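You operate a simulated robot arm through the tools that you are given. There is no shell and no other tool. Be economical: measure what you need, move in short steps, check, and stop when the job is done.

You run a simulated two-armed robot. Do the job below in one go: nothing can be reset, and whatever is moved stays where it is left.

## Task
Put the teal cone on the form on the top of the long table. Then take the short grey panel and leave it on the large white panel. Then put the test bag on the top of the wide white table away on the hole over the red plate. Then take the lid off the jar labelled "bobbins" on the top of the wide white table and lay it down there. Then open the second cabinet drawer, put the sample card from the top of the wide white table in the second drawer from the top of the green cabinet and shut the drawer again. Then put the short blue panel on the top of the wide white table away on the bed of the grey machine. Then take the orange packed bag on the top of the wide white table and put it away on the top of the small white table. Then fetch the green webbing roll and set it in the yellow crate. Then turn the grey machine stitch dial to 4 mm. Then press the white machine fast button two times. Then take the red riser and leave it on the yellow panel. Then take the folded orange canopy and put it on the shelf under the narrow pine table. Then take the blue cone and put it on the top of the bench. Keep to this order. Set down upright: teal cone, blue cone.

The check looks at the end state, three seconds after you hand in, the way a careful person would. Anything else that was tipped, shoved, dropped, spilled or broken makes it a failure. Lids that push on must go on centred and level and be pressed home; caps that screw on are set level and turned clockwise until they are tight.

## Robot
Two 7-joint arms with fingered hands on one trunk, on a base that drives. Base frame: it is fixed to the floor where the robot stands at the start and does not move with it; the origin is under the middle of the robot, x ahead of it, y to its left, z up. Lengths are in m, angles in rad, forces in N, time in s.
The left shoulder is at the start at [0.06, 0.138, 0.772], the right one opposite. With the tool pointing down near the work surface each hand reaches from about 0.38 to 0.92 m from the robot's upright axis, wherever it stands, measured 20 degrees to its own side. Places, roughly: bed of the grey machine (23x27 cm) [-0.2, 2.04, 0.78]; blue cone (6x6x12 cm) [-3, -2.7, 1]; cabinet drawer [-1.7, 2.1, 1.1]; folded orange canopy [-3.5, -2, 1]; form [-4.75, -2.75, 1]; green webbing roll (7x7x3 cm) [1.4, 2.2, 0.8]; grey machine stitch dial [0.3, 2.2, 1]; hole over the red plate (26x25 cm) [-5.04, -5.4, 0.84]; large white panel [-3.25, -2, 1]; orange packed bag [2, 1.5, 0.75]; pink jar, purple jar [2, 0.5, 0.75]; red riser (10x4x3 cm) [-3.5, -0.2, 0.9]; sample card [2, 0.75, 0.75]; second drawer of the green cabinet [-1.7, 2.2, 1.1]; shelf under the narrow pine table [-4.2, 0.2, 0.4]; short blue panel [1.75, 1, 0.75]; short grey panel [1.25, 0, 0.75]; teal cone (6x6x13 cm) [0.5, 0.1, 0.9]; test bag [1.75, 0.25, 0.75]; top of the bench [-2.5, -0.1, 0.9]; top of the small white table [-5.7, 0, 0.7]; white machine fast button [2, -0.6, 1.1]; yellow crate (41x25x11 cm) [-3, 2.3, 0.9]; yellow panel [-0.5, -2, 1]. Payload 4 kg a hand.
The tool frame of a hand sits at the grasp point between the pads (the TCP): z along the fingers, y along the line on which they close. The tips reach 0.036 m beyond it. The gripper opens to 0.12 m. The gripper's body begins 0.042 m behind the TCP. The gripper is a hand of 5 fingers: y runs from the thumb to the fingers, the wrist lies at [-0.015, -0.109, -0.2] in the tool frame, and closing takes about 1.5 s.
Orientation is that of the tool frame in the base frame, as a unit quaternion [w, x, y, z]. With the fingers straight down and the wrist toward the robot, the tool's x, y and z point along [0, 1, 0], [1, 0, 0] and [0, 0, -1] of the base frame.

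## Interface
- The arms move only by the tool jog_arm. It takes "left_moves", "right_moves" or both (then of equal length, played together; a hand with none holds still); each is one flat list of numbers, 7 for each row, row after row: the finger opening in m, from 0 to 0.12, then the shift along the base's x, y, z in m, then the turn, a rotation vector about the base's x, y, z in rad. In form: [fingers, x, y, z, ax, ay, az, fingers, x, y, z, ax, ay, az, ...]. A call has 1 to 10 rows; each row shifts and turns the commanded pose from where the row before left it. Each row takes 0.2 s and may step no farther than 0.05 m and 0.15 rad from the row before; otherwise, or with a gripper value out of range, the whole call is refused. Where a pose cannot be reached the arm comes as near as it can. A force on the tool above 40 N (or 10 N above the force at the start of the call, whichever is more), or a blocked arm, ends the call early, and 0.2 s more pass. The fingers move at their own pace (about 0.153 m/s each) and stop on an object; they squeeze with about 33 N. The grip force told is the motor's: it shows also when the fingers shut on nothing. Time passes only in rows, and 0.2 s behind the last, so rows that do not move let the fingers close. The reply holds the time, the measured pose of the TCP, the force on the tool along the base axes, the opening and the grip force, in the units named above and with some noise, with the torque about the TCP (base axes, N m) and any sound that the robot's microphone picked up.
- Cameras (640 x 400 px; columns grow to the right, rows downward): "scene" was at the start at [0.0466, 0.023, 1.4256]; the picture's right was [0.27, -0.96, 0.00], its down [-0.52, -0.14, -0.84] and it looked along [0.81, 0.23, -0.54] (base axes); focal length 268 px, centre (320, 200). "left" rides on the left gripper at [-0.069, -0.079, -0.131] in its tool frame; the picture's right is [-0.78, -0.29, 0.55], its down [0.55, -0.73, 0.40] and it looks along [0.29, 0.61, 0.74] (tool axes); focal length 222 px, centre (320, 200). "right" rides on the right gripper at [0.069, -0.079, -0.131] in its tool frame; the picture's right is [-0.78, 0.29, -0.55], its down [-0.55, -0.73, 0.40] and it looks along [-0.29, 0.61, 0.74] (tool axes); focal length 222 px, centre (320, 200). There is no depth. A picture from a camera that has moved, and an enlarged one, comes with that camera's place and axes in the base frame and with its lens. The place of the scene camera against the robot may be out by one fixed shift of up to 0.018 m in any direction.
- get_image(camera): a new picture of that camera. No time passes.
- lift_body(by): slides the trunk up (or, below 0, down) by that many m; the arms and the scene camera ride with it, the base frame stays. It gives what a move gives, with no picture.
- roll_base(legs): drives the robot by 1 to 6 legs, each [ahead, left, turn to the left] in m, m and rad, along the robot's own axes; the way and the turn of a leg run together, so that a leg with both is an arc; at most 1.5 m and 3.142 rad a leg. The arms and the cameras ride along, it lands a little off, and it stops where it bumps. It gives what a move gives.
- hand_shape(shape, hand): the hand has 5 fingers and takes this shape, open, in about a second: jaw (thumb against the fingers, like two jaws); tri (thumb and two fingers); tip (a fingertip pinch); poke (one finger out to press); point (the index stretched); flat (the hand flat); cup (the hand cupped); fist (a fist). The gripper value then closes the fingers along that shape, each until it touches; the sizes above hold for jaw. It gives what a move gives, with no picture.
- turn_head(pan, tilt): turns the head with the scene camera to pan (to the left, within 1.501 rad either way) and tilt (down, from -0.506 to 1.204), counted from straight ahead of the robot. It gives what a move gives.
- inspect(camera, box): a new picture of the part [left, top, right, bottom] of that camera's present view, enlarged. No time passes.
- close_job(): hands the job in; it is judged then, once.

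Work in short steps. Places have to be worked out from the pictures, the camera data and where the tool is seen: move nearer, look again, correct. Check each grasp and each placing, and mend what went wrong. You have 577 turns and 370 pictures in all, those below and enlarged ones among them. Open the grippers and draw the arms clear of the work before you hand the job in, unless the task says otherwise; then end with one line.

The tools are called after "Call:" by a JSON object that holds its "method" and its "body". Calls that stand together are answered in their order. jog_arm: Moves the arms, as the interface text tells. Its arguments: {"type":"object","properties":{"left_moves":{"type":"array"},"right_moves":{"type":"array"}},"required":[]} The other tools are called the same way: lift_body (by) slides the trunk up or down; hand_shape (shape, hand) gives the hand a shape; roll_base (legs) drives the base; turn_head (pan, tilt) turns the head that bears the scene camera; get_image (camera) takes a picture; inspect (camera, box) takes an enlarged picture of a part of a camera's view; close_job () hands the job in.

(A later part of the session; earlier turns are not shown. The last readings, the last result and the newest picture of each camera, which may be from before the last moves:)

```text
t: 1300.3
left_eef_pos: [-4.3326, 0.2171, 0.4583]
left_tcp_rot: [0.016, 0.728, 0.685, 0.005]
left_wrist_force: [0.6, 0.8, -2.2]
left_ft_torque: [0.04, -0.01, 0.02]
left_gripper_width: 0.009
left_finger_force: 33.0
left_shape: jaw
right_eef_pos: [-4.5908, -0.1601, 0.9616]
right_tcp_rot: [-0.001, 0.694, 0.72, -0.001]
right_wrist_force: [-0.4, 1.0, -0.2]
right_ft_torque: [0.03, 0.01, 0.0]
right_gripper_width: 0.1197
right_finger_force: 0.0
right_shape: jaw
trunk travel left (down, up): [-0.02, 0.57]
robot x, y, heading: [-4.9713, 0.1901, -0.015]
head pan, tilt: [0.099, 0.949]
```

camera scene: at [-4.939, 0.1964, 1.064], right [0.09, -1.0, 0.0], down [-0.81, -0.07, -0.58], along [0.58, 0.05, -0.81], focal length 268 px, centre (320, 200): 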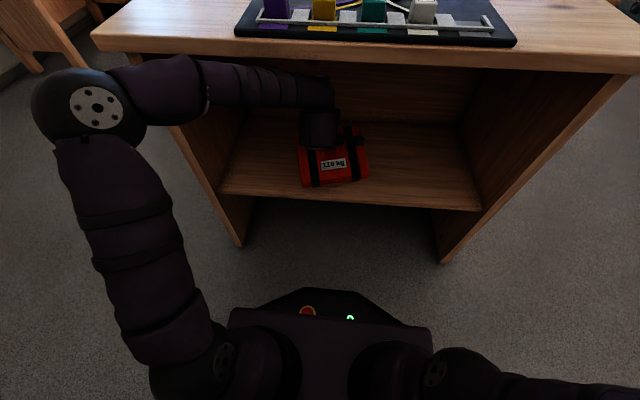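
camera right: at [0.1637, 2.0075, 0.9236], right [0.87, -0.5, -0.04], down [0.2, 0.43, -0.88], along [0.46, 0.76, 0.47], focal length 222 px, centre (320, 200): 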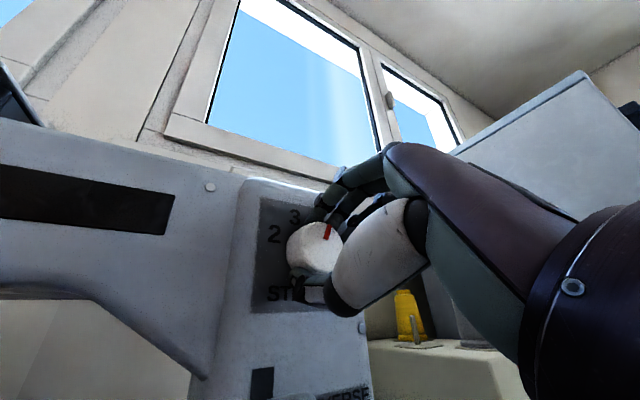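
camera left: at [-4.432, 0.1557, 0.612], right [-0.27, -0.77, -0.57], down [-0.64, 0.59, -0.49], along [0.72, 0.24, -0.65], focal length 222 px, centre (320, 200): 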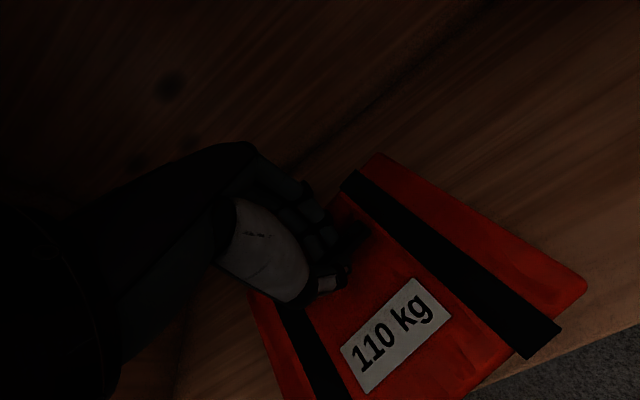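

Call:
{"method": "jog_arm", "body": {"left_moves": [0.0, 0, 0, -0.003, 0, 0, 0, 0.0, 0, 0, -0.003, 0, 0, 0]}}

Call:
{"method": "jog_arm", "body": {"left_moves": [0.02, 0, 0, 0, 0, 0, 0, 0.04, 0, 0, 0, 0, 0, 0, 0.06, 0, 0, 0.002, 0, 0, 0, 0.06, 0, 0, 0.015, 0, 0, 0, 0.06, 0, 0, 0.015, 0, 0, 0, 0.06, -0.01, 0, 0.01, 0, -0.05, 0, 0.06, -0.03, 0, 0.0, 0, -0.05, 0, 0.06, -0.035, 0, 0, 0, -0.05, 0, 0.06, -0.04, 0, 0, 0, -0.05, 0, 0.06, -0.04, 0, 0, 0, -0.05, 0]}}

Call:
{"method": "get_image", "body": {"camera": "left"}}

Call:
{"method": "get_image", "body": {"camera": "scene"}}

```text
t: 1300.9
left_eef_pos: [-4.3321, 0.2161, 0.4562]
left_tcp_rot: [0.019, 0.728, 0.685, 0.008]
left_wrist_force: [-5.8, 3.7, 26.7]
left_ft_torque: [0.04, 0.25, -0.01]
left_gripper_width: 0.0112
left_finger_force: 32.9
left_shape: jaw
right_eef_pos: [-4.5923, -0.1599, 0.963]
right_tcp_rot: [0.0, 0.694, 0.72, 0.0]
right_wrist_force: [0.4, -0.5, 0.1]
right_ft_torque: [-0.02, 0.01, -0.02]
right_gripper_width: 0.12
right_finger_force: 0.1
right_shape: jaw
trunk travel left (down, up): [-0.02, 0.57]
robot x, y, heading: [-4.972, 0.1895, -0.012]
head pan, tilt: [0.099, 0.949]
```

```text
t: 1303.1
left_eef_pos: [-4.4853, 0.217, 0.4935]
left_tcp_rot: [0.102, 0.722, 0.678, 0.096]
left_wrist_force: [-0.5, -0.5, 0.0]
left_ft_torque: [-0.02, 0.0, 0.0]
left_gripper_width: 0.0598
left_finger_force: 0.1
left_shape: jaw
right_eef_pos: [-4.5905, -0.1611, 0.961]
right_tcp_rot: [0.0, 0.694, 0.72, 0.0]
right_wrist_force: [0.2, -0.2, 0.1]
right_ft_torque: [-0.02, 0.03, 0.03]
right_gripper_width: 0.12
right_finger_force: 0.1
right_shape: jaw
trunk travel left (down, up): [-0.02, 0.57]
robot x, y, heading: [-4.9721, 0.1864, -0.017]
head pan, tilt: [0.099, 0.949]
```

```text
81 pictures are left
camera left: at [-4.6029, 0.1553, 0.5977], right [-0.18, -0.77, -0.61], down [-0.56, 0.59, -0.58], along [0.81, 0.24, -0.54], focal length 222 px, centre (320, 200)
```

left: 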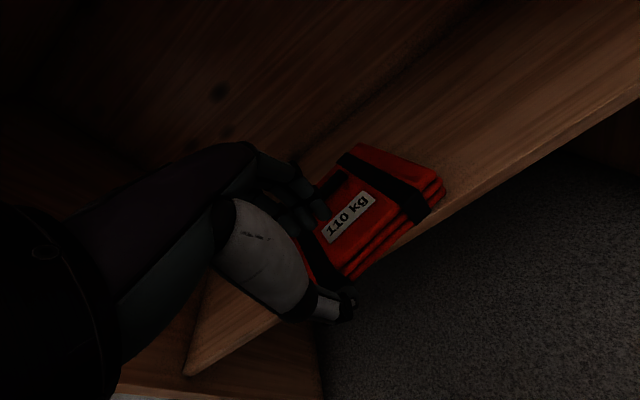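

```text
80 pictures are left
camera scene: at [-4.9389, 0.1964, 1.064], right [0.09, -1.0, 0.0], down [-0.81, -0.07, -0.58], along [0.58, 0.05, -0.81], focal length 268 px, centre (320, 200)
```

scene: 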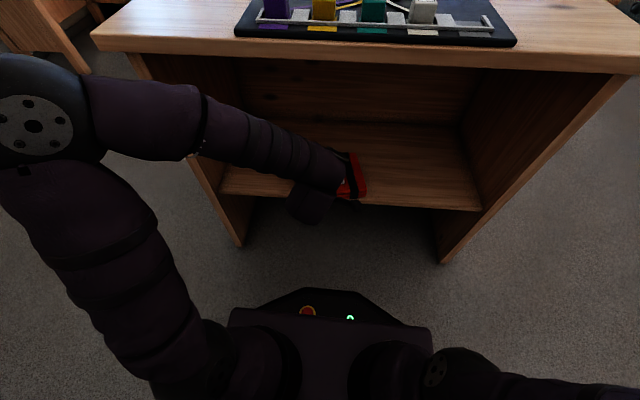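

The canopy rests on the shelf with its near edge about flush. I back the hand out, close the fingers and nudge it 4–5 cm deeper for safety.

Call:
{"method": "jog_arm", "body": {"left_moves": [0.03, -0.04, 0, 0, 0, 0, 0, 0.0, -0.03, 0, 0, 0, 0, 0, 0.0, 0, 0, -0.03, 0, 0, 0, 0.0, 0, 0, -0.02, 0, 0, 0, 0.0, 0, 0, 0, 0, 0, 0]}}

Call:
{"method": "get_image", "body": {"camera": "left"}}

```text
t: 1304.3
left_eef_pos: [-4.5561, 0.2159, 0.4432]
left_tcp_rot: [0.101, 0.722, 0.678, 0.096]
left_wrist_force: [-0.2, -0.6, -0.9]
left_ft_torque: [0.01, -0.01, -0.01]
left_gripper_width: 0.0
left_finger_force: 33.0
left_shape: jaw
right_eef_pos: [-4.5909, -0.1593, 0.9625]
right_tcp_rot: [-0.001, 0.693, 0.721, 0.0]
right_wrist_force: [0.1, -0.2, -0.3]
right_ft_torque: [0.02, 0.0, 0.0]
right_gripper_width: 0.1199
right_finger_force: 0.0
right_shape: jaw
trunk travel left (down, up): [-0.02, 0.57]
robot x, y, heading: [-4.972, 0.1921, -0.014]
head pan, tilt: [0.099, 0.949]
```

```text
79 pictures are left
camera left: at [-4.674, 0.154, 0.5481], right [-0.18, -0.77, -0.61], down [-0.56, 0.59, -0.58], along [0.81, 0.24, -0.54], focal length 222 px, centre (320, 200)
```

left: 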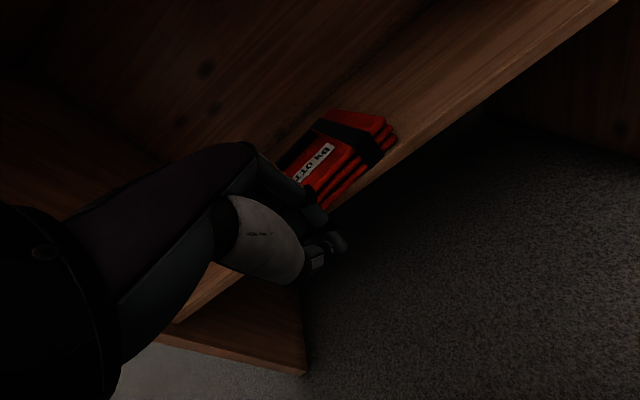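

It's fully supported on the shelf, so no nudge is needed. I raise the trunk back (hand is outside the table edge).

Call:
{"method": "jog_arm", "body": {"left_moves": [0.0, -0.03, 0, 0.02, 0, 0.07, 0, 0.03, -0.01, 0, 0.04, 0, 0.07, 0, 0.06, 0, 0, 0.045, 0, 0.07, 0, 0.1, 0, 0, 0.045, 0, 0.07, 0, 0.12, 0, 0, 0.045, 0, 0, 0]}}

Call:
{"method": "lift_body", "body": {"by": 0.33}}

Call:
{"method": "jog_arm", "body": {"left_moves": [0.12, 0, 0, 0.045, 0, 0, 0, 0.12, 0, 0, 0.045, 0, 0, 0, 0.12, 0, 0, 0.045, 0, 0, 0, 0.12, 0.01, 0, 0.04, 0, 0, 0]}}

Call:
{"method": "turn_head", "body": {"pan": 0, "tilt": 1.0}}

Call:
{"method": "get_image", "body": {"camera": "scene"}}

```text
t: 1305.5
left_eef_pos: [-4.599, 0.2165, 0.6361]
left_tcp_rot: [0.005, 0.728, 0.685, -0.005]
left_wrist_force: [-0.3, 0.4, -0.3]
left_ft_torque: [-0.01, 0.05, 0.01]
left_gripper_width: 0.1196
left_finger_force: 0.2
left_shape: jaw
right_eef_pos: [-4.5903, -0.1604, 0.9619]
right_tcp_rot: [-0.001, 0.693, 0.721, 0.0]
right_wrist_force: [-0.1, 1.0, 1.2]
right_ft_torque: [-0.01, -0.01, 0.01]
right_gripper_width: 0.1199
right_finger_force: 0.0
right_shape: jaw
trunk travel left (down, up): [-0.02, 0.57]
robot x, y, heading: [-4.9701, 0.1909, -0.013]
head pan, tilt: [0.099, 0.949]
```

```text
t: 1308.8
left_eef_pos: [-4.5996, 0.217, 0.9669]
left_tcp_rot: [0.006, 0.729, 0.685, -0.006]
left_wrist_force: [-0.9, 0.1, 0.1]
left_ft_torque: [0.0, 0.02, 0.0]
left_gripper_width: 0.1196
left_finger_force: 0.1
left_shape: jaw
right_eef_pos: [-4.5909, -0.1602, 1.2921]
right_tcp_rot: [0.0, 0.693, 0.721, -0.001]
right_wrist_force: [-0.1, 0.5, 0.5]
right_ft_torque: [0.05, 0.01, 0.03]
right_gripper_width: 0.12
right_finger_force: 0.1
right_shape: jaw
trunk travel left (down, up): [-0.35, 0.24]
robot x, y, heading: [-4.9725, 0.1899, -0.013]
head pan, tilt: [0.099, 0.949]
```

```text
t: 1309.8
left_eef_pos: [-4.5929, 0.2192, 1.1423]
left_tcp_rot: [0.003, 0.728, 0.685, -0.006]
left_wrist_force: [-0.1, 0.5, 0.1]
left_ft_torque: [-0.01, -0.06, 0.03]
left_gripper_width: 0.1199
left_finger_force: 0.1
left_shape: jaw
right_eef_pos: [-4.5905, -0.1605, 1.291]
right_tcp_rot: [-0.001, 0.693, 0.721, 0.0]
right_wrist_force: [-0.8, -0.5, -1.3]
right_ft_torque: [0.0, 0.03, 0.02]
right_gripper_width: 0.1199
right_finger_force: 0.0
right_shape: jaw
trunk travel left (down, up): [-0.35, 0.24]
robot x, y, heading: [-4.97, 0.194, -0.011]
head pan, tilt: [0.099, 0.949]
```

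```text
t: 1310.4
left_eef_pos: [-4.5924, 0.2191, 1.1415]
left_tcp_rot: [0.006, 0.728, 0.686, -0.005]
left_wrist_force: [0.2, -0.1, 0.5]
left_ft_torque: [0.01, -0.01, 0.01]
left_gripper_width: 0.1197
left_finger_force: 0.0
left_shape: jaw
right_eef_pos: [-4.5912, -0.1596, 1.2911]
right_tcp_rot: [0.0, 0.693, 0.721, -0.001]
right_wrist_force: [-1.1, 0.9, -0.1]
right_ft_torque: [-0.01, 0.01, 0.01]
right_gripper_width: 0.1199
right_finger_force: 0.0
right_shape: jaw
trunk travel left (down, up): [-0.35, 0.24]
robot x, y, heading: [-4.9712, 0.1913, -0.014]
head pan, tilt: [0.0, 1.0]
```

```text
78 pictures are left
camera scene: at [-4.9419, 0.1892, 1.3904], right [-0.01, -1.0, 0.0], down [-0.84, 0.01, -0.54], along [0.54, -0.01, -0.84], focal length 268 px, centre (320, 200)
```

scene: 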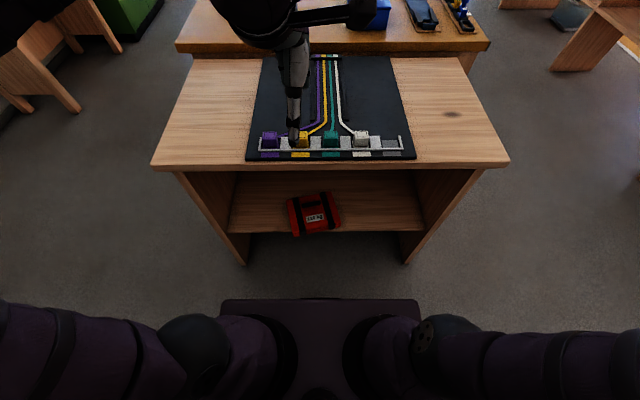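

Canopy sits on the shelf. Last: the blue cone near (−3, −2.7). I drive round the west end of the long table to its south side.

Call:
{"method": "roll_base", "body": {"legs": [[0.05, 0, 0], [0, 0, -1.557], [1.22, 0, 0], [0, -1.15, 0], [1.5, 0, 0], [0.85, 0, 0]]}}

```text
t: 1337.3
left_eef_pos: [-5.7032, -3.7921, 1.1415]
left_tcp_rot: [0.001, 1.0, 0.018, -0.008]
left_wrist_force: [-0.4, 0.1, -0.6]
left_ft_torque: [0.04, -0.05, 0.0]
left_gripper_width: 0.12
left_finger_force: 0.0
left_shape: jaw
right_eef_pos: [-6.0814, -3.8311, 1.2923]
right_tcp_rot: [-0.001, 0.998, 0.067, 0.0]
right_wrist_force: [-0.1, 0.6, 0.2]
right_ft_torque: [0.02, -0.01, 0.02]
right_gripper_width: 0.1197
right_finger_force: 0.1
right_shape: jaw
trunk travel left (down, up): [-0.35, 0.24]
robot x, y, heading: [-5.7667, -3.4181, -1.487]
head pan, tilt: [0.0, 1.0]
```

Call:
{"method": "roll_base", "body": {"legs": [[0, 0, 1.487], [1.5, 0, 0], [1.2, 0, 0], [0, 0, 1.571]]}}

Call:
{"method": "turn_head", "body": {"pan": 0, "tilt": 0.6}}

Call:
{"method": "get_image", "body": {"camera": "scene"}}

Call:
{"method": "get_image", "body": {"camera": "left"}}

```text
t: 1357.7
left_eef_pos: [-3.1128, -3.1229, 1.1414]
left_tcp_rot: [0.007, 0.038, 0.999, 0.0]
left_wrist_force: [0.5, 0.5, 0.9]
left_ft_torque: [-0.01, 0.01, 0.01]
left_gripper_width: 0.1196
left_finger_force: 0.1
left_shape: jaw
right_eef_pos: [-2.7329, -3.1277, 1.2906]
right_tcp_rot: [0.0, -0.011, 1.0, -0.001]
right_wrist_force: [0.0, -0.2, 0.2]
right_ft_torque: [0.02, 0.0, 0.02]
right_gripper_width: 0.1198
right_finger_force: 0.0
right_shape: jaw
trunk travel left (down, up): [-0.35, 0.24]
robot x, y, heading: [-3.0898, -3.5044, 1.54]
head pan, tilt: [0.0, 1.0]
```

```text
t: 1358.6
left_eef_pos: [-3.1119, -3.124, 1.1427]
left_tcp_rot: [0.008, 0.039, 0.999, -0.001]
left_wrist_force: [0.2, -0.1, 0.4]
left_ft_torque: [0.0, 0.01, 0.03]
left_gripper_width: 0.1197
left_finger_force: 0.0
left_shape: jaw
right_eef_pos: [-2.7331, -3.1271, 1.2919]
right_tcp_rot: [0.0, -0.012, 1.0, -0.001]
right_wrist_force: [0.2, -0.4, 0.3]
right_ft_torque: [-0.02, 0.0, -0.04]
right_gripper_width: 0.1199
right_finger_force: 0.1
right_shape: jaw
trunk travel left (down, up): [-0.35, 0.24]
robot x, y, heading: [-3.0878, -3.5046, 1.542]
head pan, tilt: [0.0, 0.6]
```

```text
77 pictures are left
camera scene: at [-3.0963, -3.4456, 1.4224], right [1.0, -0.03, 0.0], down [-0.02, -0.57, -0.82], along [0.02, 0.82, -0.57], focal length 268 px, centre (320, 200)
```

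scene: 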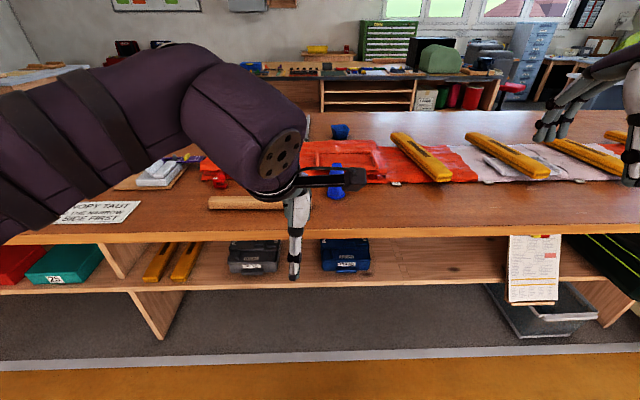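

```text
76 pictures are left
camera left: at [-3.0521, -3.2063, 1.274], right [0.77, -0.35, -0.53], down [-0.6, -0.69, -0.41], along [-0.23, 0.63, -0.74], focal length 222 px, centre (320, 200)
```

left: 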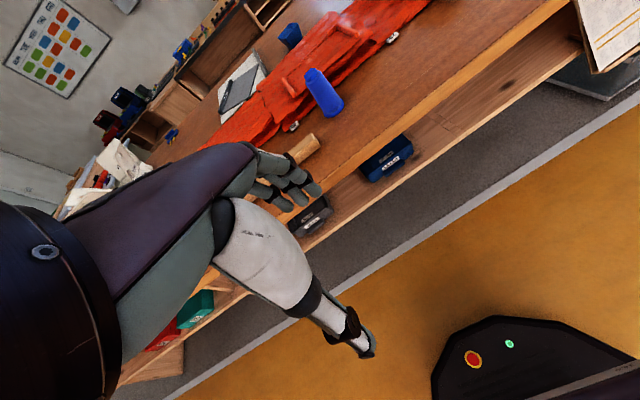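

The blue cone stands at about (−3.013, −2.655). I check its clearance to the orange fabric behind it.

Call:
{"method": "inspect", "body": {"camera": "scene", "box": [270, 120, 430, 230]}}

Call:
{"method": "inspect", "body": {"camera": "left", "box": [250, 30, 400, 150]}}

```text
3.64 times, centred on (350, 175) of scene
camera zoom: at [-3.0963, -3.4456, 1.4224], right [1.0, -0.03, 0.0], down [-0.02, -0.57, -0.82], along [0.02, 0.82, -0.57], focal length 975 px, centre (211, 291)
```

zoom: 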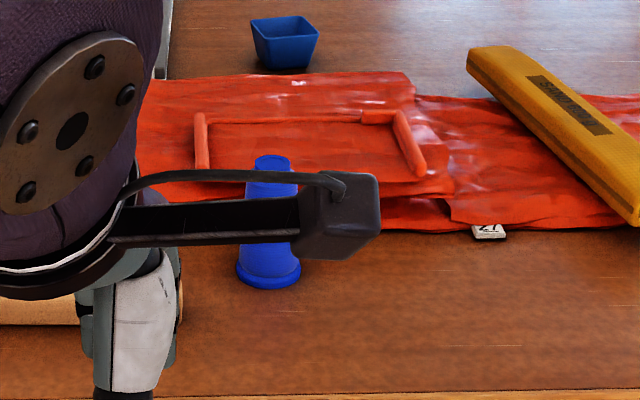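

```text
3.33 times, centred on (325, 90) of left
camera zoom: at [-3.0521, -3.2063, 1.274], right [0.77, -0.35, -0.53], down [-0.6, -0.69, -0.41], along [-0.23, 0.63, -0.74], focal length 740 px, centre (303, 567)
```

zoom: 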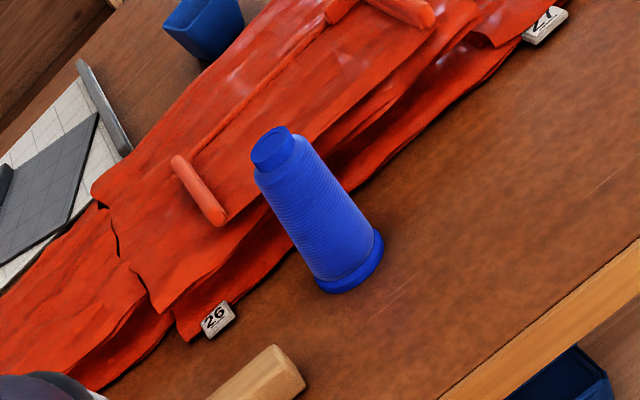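

Fabric edge is ~6 cm behind the cone's side, enough for the fingers. I move closer with the base.

Call:
{"method": "roll_base", "body": {"legs": [[0.18, -0.16, 0.03]]}}

Call:
{"method": "jog_arm", "body": {"left_moves": [0.1, 0, 0.04, 0.02, 0, 0, -0.04, 0.09, 0, 0.04, 0.02, 0, 0, -0.03, 0.08, 0, 0.04, 0.0, 0, 0, 0, 0.08, -0.01, 0.04, 0, 0, 0, 0]}}

Call:
{"method": "get_image", "body": {"camera": "left"}}

```text
t: 1360.3
left_eef_pos: [-2.9632, -2.9479, 1.1414]
left_tcp_rot: [0.008, 0.026, 1.0, 0.0]
left_wrist_force: [-0.1, 1.4, -0.3]
left_ft_torque: [-0.02, 0.02, -0.02]
left_gripper_width: 0.1199
left_finger_force: 0.0
left_shape: jaw
right_eef_pos: [-2.5833, -2.9428, 1.2907]
right_tcp_rot: [0.0, -0.024, 1.0, -0.001]
right_wrist_force: [-0.1, 0.1, -1.1]
right_ft_torque: [-0.04, -0.02, 0.02]
right_gripper_width: 0.1201
right_finger_force: 0.0
right_shape: jaw
trunk travel left (down, up): [-0.35, 0.24]
robot x, y, heading: [-2.9295, -3.3269, 1.566]
head pan, tilt: [0.0, 0.6]
```

```text
t: 1361.3
left_eef_pos: [-2.9728, -2.7888, 1.1809]
left_tcp_rot: [0.007, 0.059, 0.998, -0.002]
left_wrist_force: [-0.1, 0.4, -0.3]
left_ft_torque: [0.01, 0.0, -0.01]
left_gripper_width: 0.0805
left_finger_force: 0.1
left_shape: jaw
right_eef_pos: [-2.5832, -2.9419, 1.2903]
right_tcp_rot: [0.001, -0.024, 1.0, 0.0]
right_wrist_force: [-0.2, -0.7, -0.3]
right_ft_torque: [-0.03, 0.0, 0.02]
right_gripper_width: 0.1198
right_finger_force: 0.0
right_shape: jaw
trunk travel left (down, up): [-0.35, 0.24]
robot x, y, heading: [-2.9311, -3.3278, 1.56]
head pan, tilt: [0.0, 0.6]
```

```text
73 pictures are left
camera left: at [-2.9169, -2.8734, 1.313], right [0.75, -0.39, -0.53], down [-0.63, -0.66, -0.41], along [-0.2, 0.64, -0.74], focal length 222 px, centre (320, 200)
```

left: 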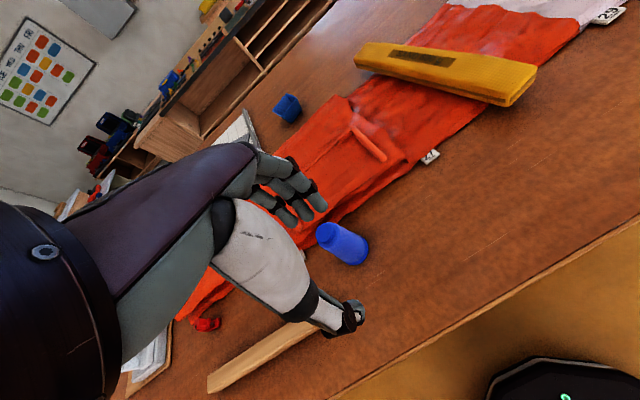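

Cone axis at about (−3.015, −2.68). Move over and look again lower.

Call:
{"method": "jog_arm", "body": {"left_moves": [0.08, -0.014, 0.036, -0.02, 0, 0, 0.06, 0.08, -0.014, 0.036, -0.02, 0, 0, 0.05, 0.08, -0.014, 0.036, -0.02, 0, 0, 0, 0.08, 0, 0, -0.02, 0, 0, 0]}}

Call:
{"method": "get_image", "body": {"camera": "left"}}

```text
t: 1362.3
left_eef_pos: [-3.0176, -2.6789, 1.1034]
left_tcp_rot: [0.008, 0.006, 1.0, 0.001]
left_wrist_force: [0.2, -0.7, -0.8]
left_ft_torque: [-0.01, 0.01, -0.02]
left_gripper_width: 0.0799
left_finger_force: 0.1
left_shape: jaw
right_eef_pos: [-2.5839, -2.9433, 1.2922]
right_tcp_rot: [0.001, -0.024, 1.0, -0.001]
right_wrist_force: [-0.2, 0.5, 0.4]
right_ft_torque: [0.0, -0.01, 0.01]
right_gripper_width: 0.1197
right_finger_force: 0.1
right_shape: jaw
trunk travel left (down, up): [-0.35, 0.24]
robot x, y, heading: [-2.9287, -3.3281, 1.568]
head pan, tilt: [0.0, 0.6]
```

```text
72 pictures are left
camera left: at [-2.9515, -2.7583, 1.2354], right [0.79, -0.3, -0.53], down [-0.55, -0.73, -0.41], along [-0.27, 0.62, -0.74], focal length 222 px, centre (320, 200)
```

left: 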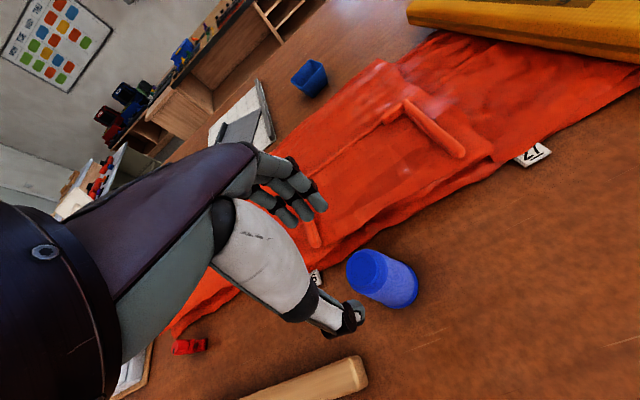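

Cone at (−3.015, −2.687). Descend around it.

Call:
{"method": "jog_arm", "body": {"left_moves": [0.08, 0.002, -0.007, -0.04, 0, 0, 0, 0.08, 0, 0, -0.04, 0, 0, 0, 0.08, 0, 0, -0.035, 0, 0, 0]}}

Call:
{"method": "get_image", "body": {"camera": "left"}}

```text
t: 1363.1
left_eef_pos: [-3.0153, -2.688, 0.9861]
left_tcp_rot: [0.008, 0.005, 1.0, 0.0]
left_wrist_force: [-0.1, -0.4, -0.3]
left_ft_torque: [0.01, -0.01, 0.02]
left_gripper_width: 0.0797
left_finger_force: 0.1
left_shape: jaw
right_eef_pos: [-2.5843, -2.9427, 1.2913]
right_tcp_rot: [0.0, -0.025, 1.0, -0.001]
right_wrist_force: [0.6, 2.0, 0.3]
right_ft_torque: [0.01, -0.01, 0.02]
right_gripper_width: 0.12
right_finger_force: 0.1
right_shape: jaw
trunk travel left (down, up): [-0.35, 0.24]
robot x, y, heading: [-2.926, -3.3273, 1.567]
head pan, tilt: [0.0, 0.6]
```

```text
71 pictures are left
camera left: at [-2.9499, -2.7665, 1.1181], right [0.79, -0.3, -0.53], down [-0.55, -0.73, -0.41], along [-0.27, 0.62, -0.74], focal length 222 px, centre (320, 200)
```

left: 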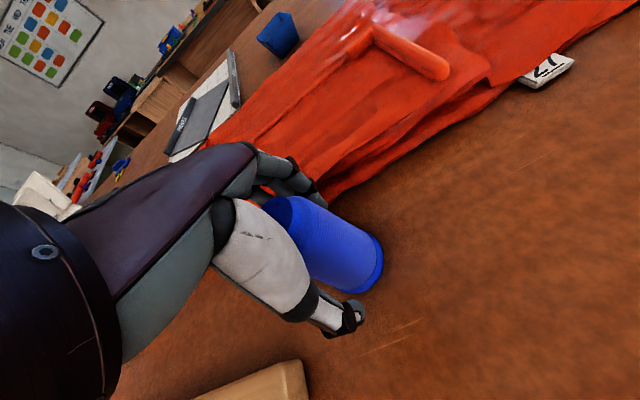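

Cone between thumb and fingers, fabric clear. Close and lift.

Call:
{"method": "jog_arm", "body": {"left_moves": [0.05, 0, 0, 0, 0, 0, 0, 0.02, 0, 0, 0, 0, 0, 0, 0.0, 0, 0, 0, 0, 0, 0, 0.0, 0, 0, 0, 0, 0, 0, 0.0, 0, 0, 0, 0, 0, 0]}}

Call:
{"method": "jog_arm", "body": {"left_moves": [0.0, 0, 0, 0.01, 0, 0, 0, 0.0, 0, 0, 0.02, 0, 0, 0, 0.0, 0, 0, 0.04, 0, 0, 0, 0.0, 0, 0, 0.04, 0, 0, 0, 0.0, 0, -0.02, 0.04, 0, 0, 0, 0.0, 0, -0.03, 0.03, 0, 0, 0, 0.0, 0, -0.04, 0, 0, 0, 0, 0.0, 0, -0.04, 0, 0, 0, 0]}}

Call:
{"method": "get_image", "body": {"camera": "left"}}

```text
t: 1364.3
left_eef_pos: [-3.0144, -2.6885, 0.9862]
left_tcp_rot: [0.008, 0.005, 1.0, 0.0]
left_wrist_force: [0.3, -1.8, -0.7]
left_ft_torque: [-0.01, 0.01, 0.0]
left_gripper_width: 0.0456
left_finger_force: 32.8
left_shape: jaw
right_eef_pos: [-2.5841, -2.9439, 1.2916]
right_tcp_rot: [0.0, -0.024, 1.0, -0.001]
right_wrist_force: [1.0, 0.2, 1.0]
right_ft_torque: [0.0, 0.0, 0.0]
right_gripper_width: 0.1198
right_finger_force: 0.2
right_shape: jaw
trunk travel left (down, up): [-0.35, 0.24]
robot x, y, heading: [-2.932, -3.3276, 1.565]
head pan, tilt: [0.0, 0.6]
```

```text
t: 1366.1
left_eef_pos: [-3.0117, -2.8192, 1.17]
left_tcp_rot: [0.007, 0.006, 1.0, 0.0]
left_wrist_force: [0.3, 0.2, -0.8]
left_ft_torque: [-0.03, 0.0, -0.03]
left_gripper_width: 0.0454
left_finger_force: 32.7
left_shape: jaw
right_eef_pos: [-2.5835, -2.9445, 1.2918]
right_tcp_rot: [0.0, -0.024, 1.0, -0.001]
right_wrist_force: [0.6, -0.5, -0.1]
right_ft_torque: [0.02, 0.03, 0.04]
right_gripper_width: 0.1203
right_finger_force: 0.0
right_shape: jaw
trunk travel left (down, up): [-0.35, 0.24]
robot x, y, heading: [-2.9314, -3.3245, 1.57]
head pan, tilt: [0.0, 0.6]
```

```text
70 pictures are left
camera left: at [-2.9475, -2.8991, 1.3013], right [0.79, -0.3, -0.54], down [-0.55, -0.73, -0.41], along [-0.27, 0.62, -0.74], focal length 222 px, centre (320, 200)
```

left: 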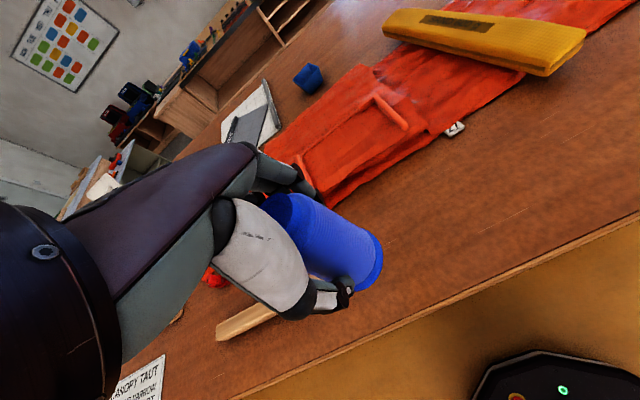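

Blue cone held upright. I drive round the east end of the long table to the bench.

Call:
{"method": "roll_base", "body": {"legs": [[-0.15, 0, 0], [0, 0, -1.568], [1.5, 0, 0], [1.5, 0, 0], [0.1, 0, 0], [0, 0, 1.571]]}}

```text
t: 1389.5
left_eef_pos: [-0.0079, -3.0351, 1.1688]
left_tcp_rot: [0.008, 0.014, 1.0, 0.001]
left_wrist_force: [-0.4, 0.0, -1.9]
left_ft_torque: [0.0, 0.01, -0.01]
left_gripper_width: 0.0449
left_finger_force: 32.8
left_shape: jaw
right_eef_pos: [0.4199, -3.1652, 1.2906]
right_tcp_rot: [0.0, -0.016, 1.0, -0.001]
right_wrist_force: [0.7, 0.3, 0.3]
right_ft_torque: [-0.04, 0.0, 0.01]
right_gripper_width: 0.1201
right_finger_force: 0.0
right_shape: jaw
trunk travel left (down, up): [-0.35, 0.24]
robot x, y, heading: [0.0652, -3.545, 1.548]
head pan, tilt: [0.0, 0.6]
```

Call:
{"method": "roll_base", "body": {"legs": [[1.5, 0, 0], [1.02, 0, 0], [0, 0, 1.593], [1.5, 0, 0], [1.05, 0, 0]]}}

Call:
{"method": "turn_head", "body": {"pan": -1.0, "tilt": 0.55}}

Call:
{"method": "get_image", "body": {"camera": "scene"}}

```text
t: 1417.5
left_eef_pos: [-2.977, -1.2004, 1.1678]
left_tcp_rot: [-0.007, 0.712, -0.702, -0.005]
left_wrist_force: [0.1, 0.5, -1.9]
left_ft_torque: [0.01, -0.01, -0.01]
left_gripper_width: 0.0444
left_finger_force: 33.2
left_shape: jaw
right_eef_pos: [-2.8634, -0.7664, 1.2904]
right_tcp_rot: [-0.001, 0.733, -0.68, 0.0]
right_wrist_force: [0.3, -0.4, 0.3]
right_ft_torque: [0.01, -0.02, -0.03]
right_gripper_width: 0.1198
right_finger_force: 0.1
right_shape: jaw
trunk travel left (down, up): [-0.35, 0.24]
robot x, y, heading: [-2.4705, -1.1047, -3.118]
head pan, tilt: [0.0, 0.6]
```

```text
t: 1418.8
left_eef_pos: [-2.9771, -1.2014, 1.1684]
left_tcp_rot: [-0.005, 0.713, -0.701, -0.005]
left_wrist_force: [0.2, 0.0, -0.8]
left_ft_torque: [0.01, 0.03, -0.01]
left_gripper_width: 0.0443
left_finger_force: 33.7
left_shape: jaw
right_eef_pos: [-2.8645, -0.7676, 1.2912]
right_tcp_rot: [-0.001, 0.733, -0.68, 0.001]
right_wrist_force: [-0.5, -0.4, -0.4]
right_ft_torque: [-0.01, 0.0, -0.01]
right_gripper_width: 0.1197
right_finger_force: 0.0
right_shape: jaw
trunk travel left (down, up): [-0.35, 0.24]
robot x, y, heading: [-2.4719, -1.1031, -3.115]
head pan, tilt: [-1.0, 0.55]
```

```text
69 pictures are left
camera scene: at [-2.5006, -1.0301, 1.4269], right [0.83, 0.56, 0.0], down [0.29, -0.43, -0.85], along [-0.48, 0.71, -0.52], focal length 268 px, centre (320, 200)
```

scene: 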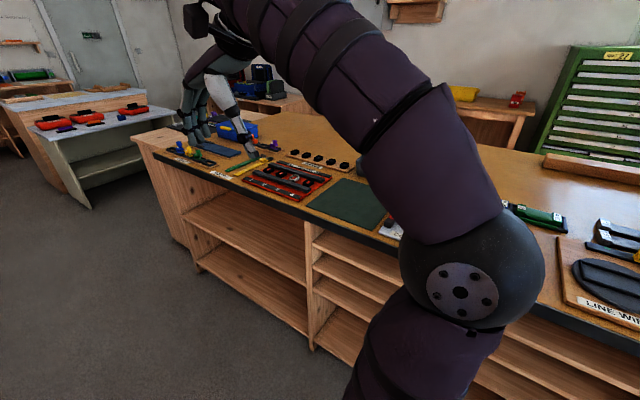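

Call:
{"method": "roll_base", "body": {"legs": [[0, 0, -1.598], [0.25, 0, 0]]}}

Call:
{"method": "turn_head", "body": {"pan": 0, "tilt": 0.6}}

Call:
{"method": "get_image", "body": {"camera": "scene"}}

Call:
{"method": "get_image", "body": {"camera": "left"}}

```text
t: 1424.4
left_eef_pos: [-2.571, -0.3412, 1.1688]
left_tcp_rot: [0.008, -0.007, 1.0, -0.001]
left_wrist_force: [1.2, -0.6, -0.2]
left_ft_torque: [0.01, -0.04, -0.03]
left_gripper_width: 0.0441
left_finger_force: 33.0
left_shape: jaw
right_eef_pos: [-2.1393, -0.4544, 1.2906]
right_tcp_rot: [-0.001, -0.037, 0.999, -0.001]
right_wrist_force: [-0.4, 1.3, 0.0]
right_ft_torque: [-0.05, 0.0, -0.03]
right_gripper_width: 0.1201
right_finger_force: 0.1
right_shape: jaw
trunk travel left (down, up): [-0.35, 0.24]
robot x, y, heading: [-2.474, -0.8508, 1.591]
head pan, tilt: [-1.0, 0.55]
```

```text
t: 1425.7
left_eef_pos: [-2.572, -0.3432, 1.1689]
left_tcp_rot: [0.008, -0.007, 1.0, -0.001]
left_wrist_force: [-0.3, -0.6, -1.9]
left_ft_torque: [0.0, -0.02, -0.02]
left_gripper_width: 0.044
left_finger_force: 33.0
left_shape: jaw
right_eef_pos: [-2.1373, -0.4566, 1.2915]
right_tcp_rot: [0.0, -0.037, 0.999, -0.001]
right_wrist_force: [0.2, -0.2, 0.1]
right_ft_torque: [-0.01, 0.01, 0.0]
right_gripper_width: 0.1202
right_finger_force: 0.0
right_shape: jaw
trunk travel left (down, up): [-0.35, 0.24]
robot x, y, heading: [-2.4767, -0.846, 1.593]
head pan, tilt: [0.0, 0.6]
```

```text
68 pictures are left
camera scene: at [-2.4866, -0.7917, 1.4224], right [1.0, 0.02, 0.0], down [0.01, -0.56, -0.83], along [-0.02, 0.82, -0.56], focal length 268 px, centre (320, 200)
```

scene: 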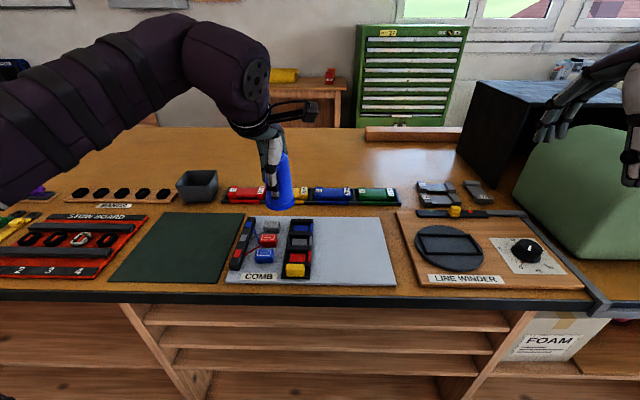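

```text
67 pictures are left
camera left: at [-2.5039, -0.42, 1.301], right [0.8, -0.28, -0.53], down [-0.53, -0.74, -0.4], along [-0.28, 0.61, -0.74], focal length 222 px, centre (320, 200)
```

left: 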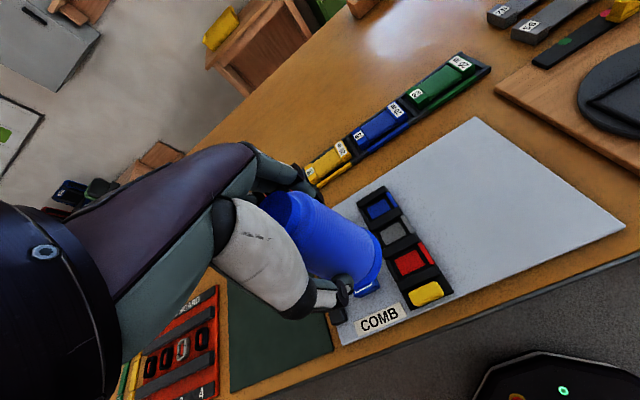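

Bare wood lies behind the row of packs; I'll set the cone at about (−2.5, 0.10). I shift the base right and forward a little.

Call:
{"method": "roll_base", "body": {"legs": [[0.1, -0.12, -0.02]]}}

Call:
{"method": "jog_arm", "body": {"left_moves": [0.0, -0.01, 0.045, 0, 0, 0, 0, 0.0, -0.01, 0.045, 0, 0, 0, 0, 0.0, -0.01, 0.045, 0, 0, 0, 0, 0.0, -0.01, 0.045, 0, 0, 0, 0, 0.0, 0, 0.045, -0.01, 0, 0, 0, 0.0, 0, 0.045, -0.01, 0, 0, 0]}}

Call:
{"method": "get_image", "body": {"camera": "left"}}

Call:
{"method": "get_image", "body": {"camera": "scene"}}

```text
t: 1427.1
left_eef_pos: [-2.4397, -0.2365, 1.1688]
left_tcp_rot: [0.006, 0.004, 1.0, -0.001]
left_wrist_force: [0.4, 0.8, -1.1]
left_ft_torque: [-0.04, -0.02, -0.01]
left_gripper_width: 0.0442
left_finger_force: 33.0
left_shape: jaw
right_eef_pos: [-2.0091, -0.359, 1.2896]
right_tcp_rot: [-0.001, -0.026, 1.0, -0.001]
right_wrist_force: [0.7, -0.5, -0.2]
right_ft_torque: [-0.01, 0.03, -0.01]
right_gripper_width: 0.1201
right_finger_force: 0.0
right_shape: jaw
trunk travel left (down, up): [-0.35, 0.24]
robot x, y, heading: [-2.3544, -0.7425, 1.571]
head pan, tilt: [0.0, 0.6]
```

```text
t: 1428.5
left_eef_pos: [-2.4713, -0.0097, 1.1415]
left_tcp_rot: [0.008, 0.003, 1.0, -0.001]
left_wrist_force: [-0.8, -0.1, -1.3]
left_ft_torque: [0.02, -0.01, 0.04]
left_gripper_width: 0.0438
left_finger_force: 32.9
left_shape: jaw
left hand out of reach, approached as far as the arm can: row 5, 6
right_eef_pos: [-2.0094, -0.3602, 1.2911]
right_tcp_rot: [-0.001, -0.026, 1.0, -0.001]
right_wrist_force: [-0.1, -0.5, 0.2]
right_ft_torque: [0.02, 0.0, 0.0]
right_gripper_width: 0.12
right_finger_force: 0.0
right_shape: jaw
trunk travel left (down, up): [-0.35, 0.24]
robot x, y, heading: [-2.3541, -0.7448, 1.57]
head pan, tilt: [0.0, 0.6]
```

```text
66 pictures are left
camera left: at [-2.4062, -0.0893, 1.2743], right [0.79, -0.3, -0.53], down [-0.55, -0.73, -0.41], along [-0.27, 0.61, -0.74], focal length 222 px, centre (320, 200)
```

left: 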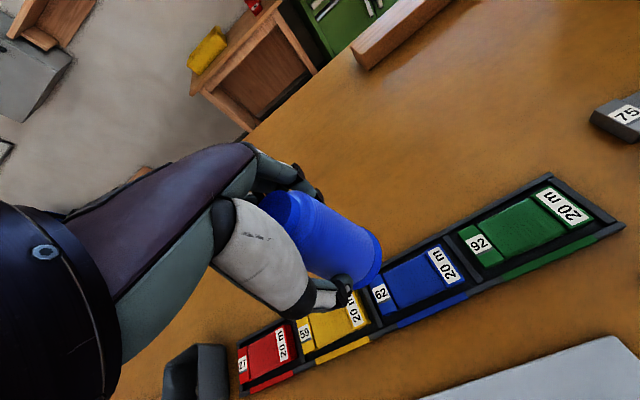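

```text
65 pictures are left
camera scene: at [-2.3653, -0.6885, 1.4224], right [1.0, 0.0, 0.0], down [0.0, -0.56, -0.83], along [0.0, 0.83, -0.56], focal length 268 px, centre (320, 200)
```

scene: 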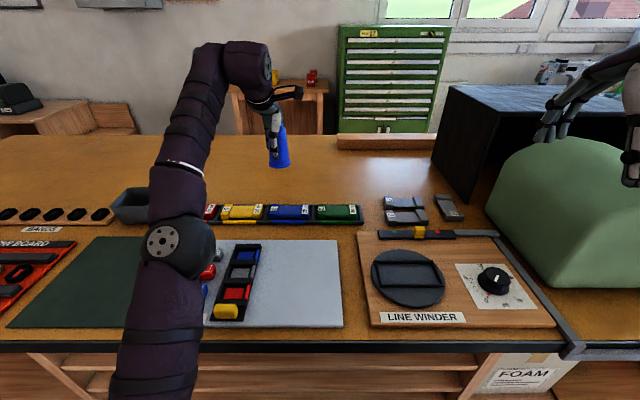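

The pack tray's back edge is at y≈0.02; I lower to z≈1.05 (still clear of the packs) and reach further to y≈0.085.

Call:
{"method": "jog_arm", "body": {"left_moves": [0.0, 0, 0.0, -0.04, 0, 0, 0, 0.0, 0, 0.02, -0.035, 0, 0, 0, 0.0, 0, 0.03, -0.01, 0, 0, 0, 0.0, 0, 0.03, 0, 0, 0, 0, 0.0, 0, 0.02, 0, 0, 0, 0]}}

Call:
{"method": "get_image", "body": {"camera": "left"}}

```text
t: 1429.7
left_eef_pos: [-2.4645, 0.0474, 1.0471]
left_tcp_rot: [0.008, 0.003, 1.0, 0.0]
left_wrist_force: [0.3, -0.1, -1.9]
left_ft_torque: [0.05, 0.04, 0.01]
left_gripper_width: 0.0436
left_finger_force: 33.2
left_shape: jaw
left hand out of reach, approached as far as the arm can: row 4, 5
right_eef_pos: [-2.0094, -0.3612, 1.2913]
right_tcp_rot: [0.0, -0.026, 1.0, -0.001]
right_wrist_force: [0.5, 0.1, 0.7]
right_ft_torque: [0.05, -0.02, -0.01]
right_gripper_width: 0.1203
right_finger_force: 0.0
right_shape: jaw
trunk travel left (down, up): [-0.35, 0.24]
robot x, y, heading: [-2.3564, -0.7453, 1.574]
head pan, tilt: [0.0, 0.6]
```

```text
64 pictures are left
camera left: at [-2.3993, -0.0308, 1.1795], right [0.79, -0.3, -0.54], down [-0.55, -0.73, -0.41], along [-0.27, 0.61, -0.74], focal length 222 px, centre (320, 200)
```

left: 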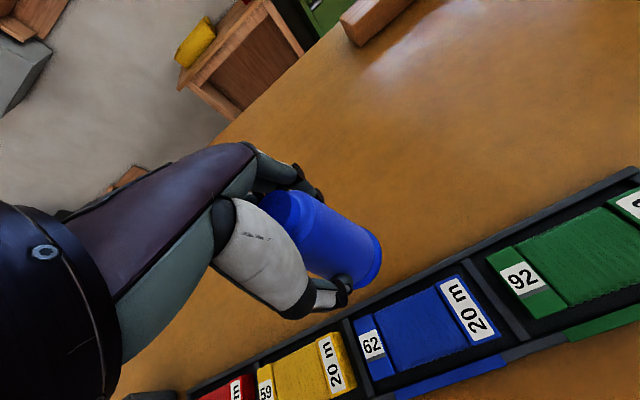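

Call:
{"method": "roll_base", "body": {"legs": [[0.025, 0, 0]]}}

Call:
{"method": "jog_arm", "body": {"left_moves": [0.0, 0, 0.01, -0.01, 0, 0, 0, 0.0, 0, 0.01, -0.01, 0, 0, 0]}}

Call:
{"method": "get_image", "body": {"camera": "left"}}

```text
t: 1430.5
left_eef_pos: [-2.465, 0.0745, 1.0456]
left_tcp_rot: [0.008, 0.005, 1.0, 0.0]
left_wrist_force: [0.8, -0.3, -1.7]
left_ft_torque: [-0.06, 0.0, 0.02]
left_gripper_width: 0.0435
left_finger_force: 33.2
left_shape: jaw
right_eef_pos: [-2.0086, -0.3328, 1.2905]
right_tcp_rot: [-0.001, -0.025, 1.0, -0.002]
right_wrist_force: [0.6, 0.6, -0.6]
right_ft_torque: [-0.04, 0.0, 0.02]
right_gripper_width: 0.12
right_finger_force: 0.1
right_shape: jaw
trunk travel left (down, up): [-0.35, 0.24]
robot x, y, heading: [-2.3537, -0.7185, 1.569]
head pan, tilt: [0.0, 0.6]
```

```text
t: 1431.1
left_eef_pos: [-2.4642, 0.0858, 1.0252]
left_tcp_rot: [0.008, 0.004, 1.0, 0.001]
left_wrist_force: [0.0, 0.0, -1.0]
left_ft_torque: [-0.03, 0.0, 0.02]
left_gripper_width: 0.0437
left_finger_force: 32.9
left_shape: jaw
left hand out of reach, approached as far as the arm can: row 1, 2
right_eef_pos: [-2.0091, -0.3337, 1.2918]
right_tcp_rot: [-0.001, -0.025, 1.0, -0.002]
right_wrist_force: [0.0, -0.3, -0.9]
right_ft_torque: [0.0, -0.03, -0.02]
right_gripper_width: 0.12
right_finger_force: 0.0
right_shape: jaw
trunk travel left (down, up): [-0.35, 0.24]
robot x, y, heading: [-2.3539, -0.7184, 1.568]
head pan, tilt: [0.0, 0.6]
```

```text
63 pictures are left
camera left: at [-2.3994, 0.0062, 1.157], right [0.79, -0.29, -0.54], down [-0.55, -0.73, -0.41], along [-0.27, 0.62, -0.74], focal length 222 px, centre (320, 200)
```

left: 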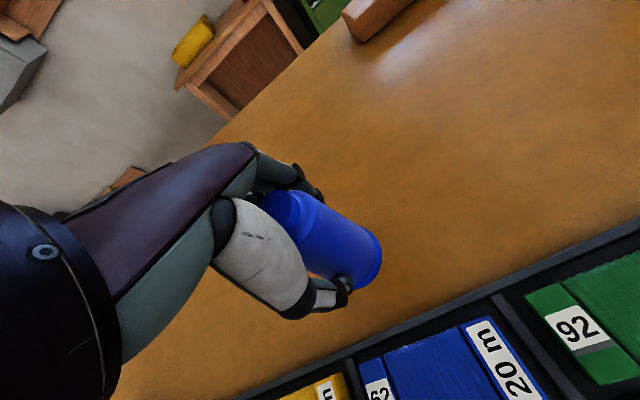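

Clear of the tray with bare wood below. Lower gently.

Call:
{"method": "jog_arm", "body": {"left_moves": [0.0, 0, 0, -0.01, 0, 0, 0, 0.0, 0, 0, -0.008, 0, 0, 0]}}

Call:
{"method": "jog_arm", "body": {"left_moves": [0.0, 0, 0, -0.005, 0, 0, 0, 0.0, 0, 0, -0.004, 0, 0, 0]}}

Call:
{"method": "jog_arm", "body": {"left_moves": [0.0, 0, 0, -0.003, 0, 0, 0, 0.0, 0, 0, -0.003, 0, 0, 0]}}

```text
t: 1431.7
left_eef_pos: [-2.4649, 0.0861, 1.005]
left_tcp_rot: [0.008, 0.003, 1.0, 0.0]
left_wrist_force: [-0.1, 0.6, -1.9]
left_ft_torque: [-0.03, 0.03, 0.02]
left_gripper_width: 0.0437
left_finger_force: 33.4
left_shape: jaw
right_eef_pos: [-2.0098, -0.333, 1.2911]
right_tcp_rot: [0.0, -0.025, 1.0, -0.001]
right_wrist_force: [-0.4, 0.3, -0.1]
right_ft_torque: [0.05, -0.01, -0.01]
right_gripper_width: 0.1201
right_finger_force: 0.0
right_shape: jaw
trunk travel left (down, up): [-0.35, 0.24]
robot x, y, heading: [-2.3548, -0.7216, 1.571]
head pan, tilt: [0.0, 0.6]
```

```text
t: 1432.3
left_eef_pos: [-2.4654, 0.0854, 0.9958]
left_tcp_rot: [0.007, 0.004, 1.0, -0.001]
left_wrist_force: [0.9, -0.4, -1.6]
left_ft_torque: [-0.01, 0.01, 0.02]
left_gripper_width: 0.0437
left_finger_force: 33.3
left_shape: jaw
right_eef_pos: [-2.0094, -0.3341, 1.2914]
right_tcp_rot: [0.0, -0.025, 1.0, -0.001]
right_wrist_force: [0.5, -0.6, -0.2]
right_ft_torque: [0.0, 0.03, 0.0]
right_gripper_width: 0.1199
right_finger_force: 0.0
right_shape: jaw
trunk travel left (down, up): [-0.35, 0.24]
robot x, y, heading: [-2.3522, -0.7229, 1.572]
head pan, tilt: [0.0, 0.6]
```

```text
t: 1432.9
left_eef_pos: [-2.4644, 0.0869, 0.9905]
left_tcp_rot: [0.007, 0.005, 1.0, 0.0]
left_wrist_force: [-0.2, -1.1, -1.9]
left_ft_torque: [-0.07, 0.02, 0.01]
left_gripper_width: 0.0438
left_finger_force: 33.5
left_shape: jaw
right_eef_pos: [-2.0092, -0.334, 1.2898]
right_tcp_rot: [0.0, -0.026, 1.0, -0.001]
right_wrist_force: [-0.1, -0.2, -1.0]
right_ft_torque: [0.0, 0.01, 0.0]
right_gripper_width: 0.1201
right_finger_force: 0.1
right_shape: jaw
trunk travel left (down, up): [-0.35, 0.24]
robot x, y, heading: [-2.3559, -0.7238, 1.573]
head pan, tilt: [0.0, 0.6]
```

Call:
{"method": "jog_arm", "body": {"left_moves": [0.0, 0, 0, -0.003, 0, 0, 0, 0.0, 0, 0, -0.002, 0, 0, 0]}}

Call:
{"method": "jog_arm", "body": {"left_moves": [0.0, 0, 0, -0.002, 0, 0, 0, 0.0, 0, 0, -0.002, 0, 0, 0]}}

Call:
{"method": "get_image", "body": {"camera": "left"}}

```text
t: 1433.5
left_eef_pos: [-2.464, 0.0848, 0.9857]
left_tcp_rot: [0.007, 0.003, 1.0, -0.001]
left_wrist_force: [1.4, -0.4, -1.2]
left_ft_torque: [-0.03, 0.03, 0.03]
left_gripper_width: 0.0436
left_finger_force: 33.4
left_shape: jaw
right_eef_pos: [-2.0096, -0.3346, 1.2905]
right_tcp_rot: [-0.001, -0.026, 1.0, -0.001]
right_wrist_force: [0.4, -0.8, 0.1]
right_ft_torque: [-0.01, -0.01, 0.02]
right_gripper_width: 0.1199
right_finger_force: 0.0
right_shape: jaw
trunk travel left (down, up): [-0.35, 0.24]
robot x, y, heading: [-2.3549, -0.7223, 1.565]
head pan, tilt: [0.0, 0.6]
```

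```text
t: 1434.1
left_eef_pos: [-2.4632, 0.0856, 0.9817]
left_tcp_rot: [0.008, 0.004, 1.0, -0.001]
left_wrist_force: [-0.1, 0.1, -1.2]
left_ft_torque: [0.01, 0.02, 0.0]
left_gripper_width: 0.0436
left_finger_force: 33.4
left_shape: jaw
right_eef_pos: [-2.0086, -0.3345, 1.2917]
right_tcp_rot: [0.0, -0.025, 1.0, -0.001]
right_wrist_force: [-0.2, 0.3, -0.2]
right_ft_torque: [-0.03, 0.04, -0.01]
right_gripper_width: 0.1201
right_finger_force: 0.1
right_shape: jaw
trunk travel left (down, up): [-0.35, 0.24]
robot x, y, heading: [-2.3505, -0.7213, 1.57]
head pan, tilt: [0.0, 0.6]
```

```text
62 pictures are left
camera left: at [-2.3983, 0.0074, 1.1148], right [0.79, -0.3, -0.53], down [-0.55, -0.73, -0.41], along [-0.27, 0.61, -0.74], focal length 222 px, centre (320, 200)
```

left: 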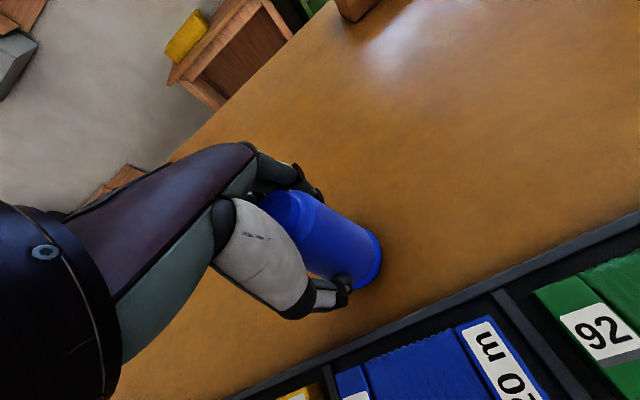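

Close but no contact yet. Continue in 3 mm steps.

Call:
{"method": "jog_arm", "body": {"left_moves": [0.0, 0, 0, -0.003, 0, 0, 0, 0.0, 0, 0, -0.003, 0, 0, 0]}}

Call:
{"method": "jog_arm", "body": {"left_moves": [0.0, 0, 0, -0.003, 0, 0, 0, 0.0, 0, 0, -0.003, 0, 0, 0]}}

Call:
{"method": "jog_arm", "body": {"left_moves": [0.0, 0, 0, -0.003, 0, 0, 0, 0.0, 0, 0, -0.003, 0, 0, 0]}}

```text
t: 1434.7
left_eef_pos: [-2.4633, 0.0852, 0.9758]
left_tcp_rot: [0.008, 0.004, 1.0, 0.0]
left_wrist_force: [-0.6, 1.2, -3.1]
left_ft_torque: [-0.02, -0.01, 0.02]
left_gripper_width: 0.0437
left_finger_force: 33.3
left_shape: jaw
right_eef_pos: [-2.0085, -0.3345, 1.2917]
right_tcp_rot: [-0.001, -0.024, 1.0, -0.002]
right_wrist_force: [0.2, 1.1, -0.4]
right_ft_torque: [-0.04, -0.01, -0.01]
right_gripper_width: 0.12
right_finger_force: 0.1
right_shape: jaw
trunk travel left (down, up): [-0.35, 0.24]
robot x, y, heading: [-2.3545, -0.7226, 1.569]
head pan, tilt: [0.0, 0.6]
```

```text
t: 1435.3
left_eef_pos: [-2.4638, 0.0845, 0.9697]
left_tcp_rot: [0.009, 0.003, 1.0, 0.0]
left_wrist_force: [0.0, 0.3, -2.1]
left_ft_torque: [-0.02, 0.01, -0.03]
left_gripper_width: 0.0436
left_finger_force: 33.4
left_shape: jaw
right_eef_pos: [-2.0088, -0.3343, 1.2916]
right_tcp_rot: [-0.001, -0.025, 1.0, 0.0]
right_wrist_force: [1.0, -1.2, 0.5]
right_ft_torque: [-0.01, 0.0, 0.02]
right_gripper_width: 0.1203
right_finger_force: 0.1
right_shape: jaw
trunk travel left (down, up): [-0.35, 0.24]
robot x, y, heading: [-2.3544, -0.7182, 1.573]
head pan, tilt: [0.0, 0.6]
```

```text
t: 1435.9
left_eef_pos: [-2.4629, 0.0852, 0.9656]
left_tcp_rot: [0.007, 0.004, 1.0, 0.001]
left_wrist_force: [-0.1, -0.1, 3.2]
left_ft_torque: [0.12, 0.01, 0.03]
left_gripper_width: 0.0438
left_finger_force: 33.4
left_shape: jaw
right_eef_pos: [-2.009, -0.3349, 1.2906]
right_tcp_rot: [0.0, -0.026, 1.0, -0.001]
right_wrist_force: [-0.6, 0.3, 0.6]
right_ft_torque: [0.04, 0.02, 0.0]
right_gripper_width: 0.1199
right_finger_force: 0.1
right_shape: jaw
trunk travel left (down, up): [-0.35, 0.24]
robot x, y, heading: [-2.357, -0.7202, 1.569]
head pan, tilt: [0.0, 0.6]
```

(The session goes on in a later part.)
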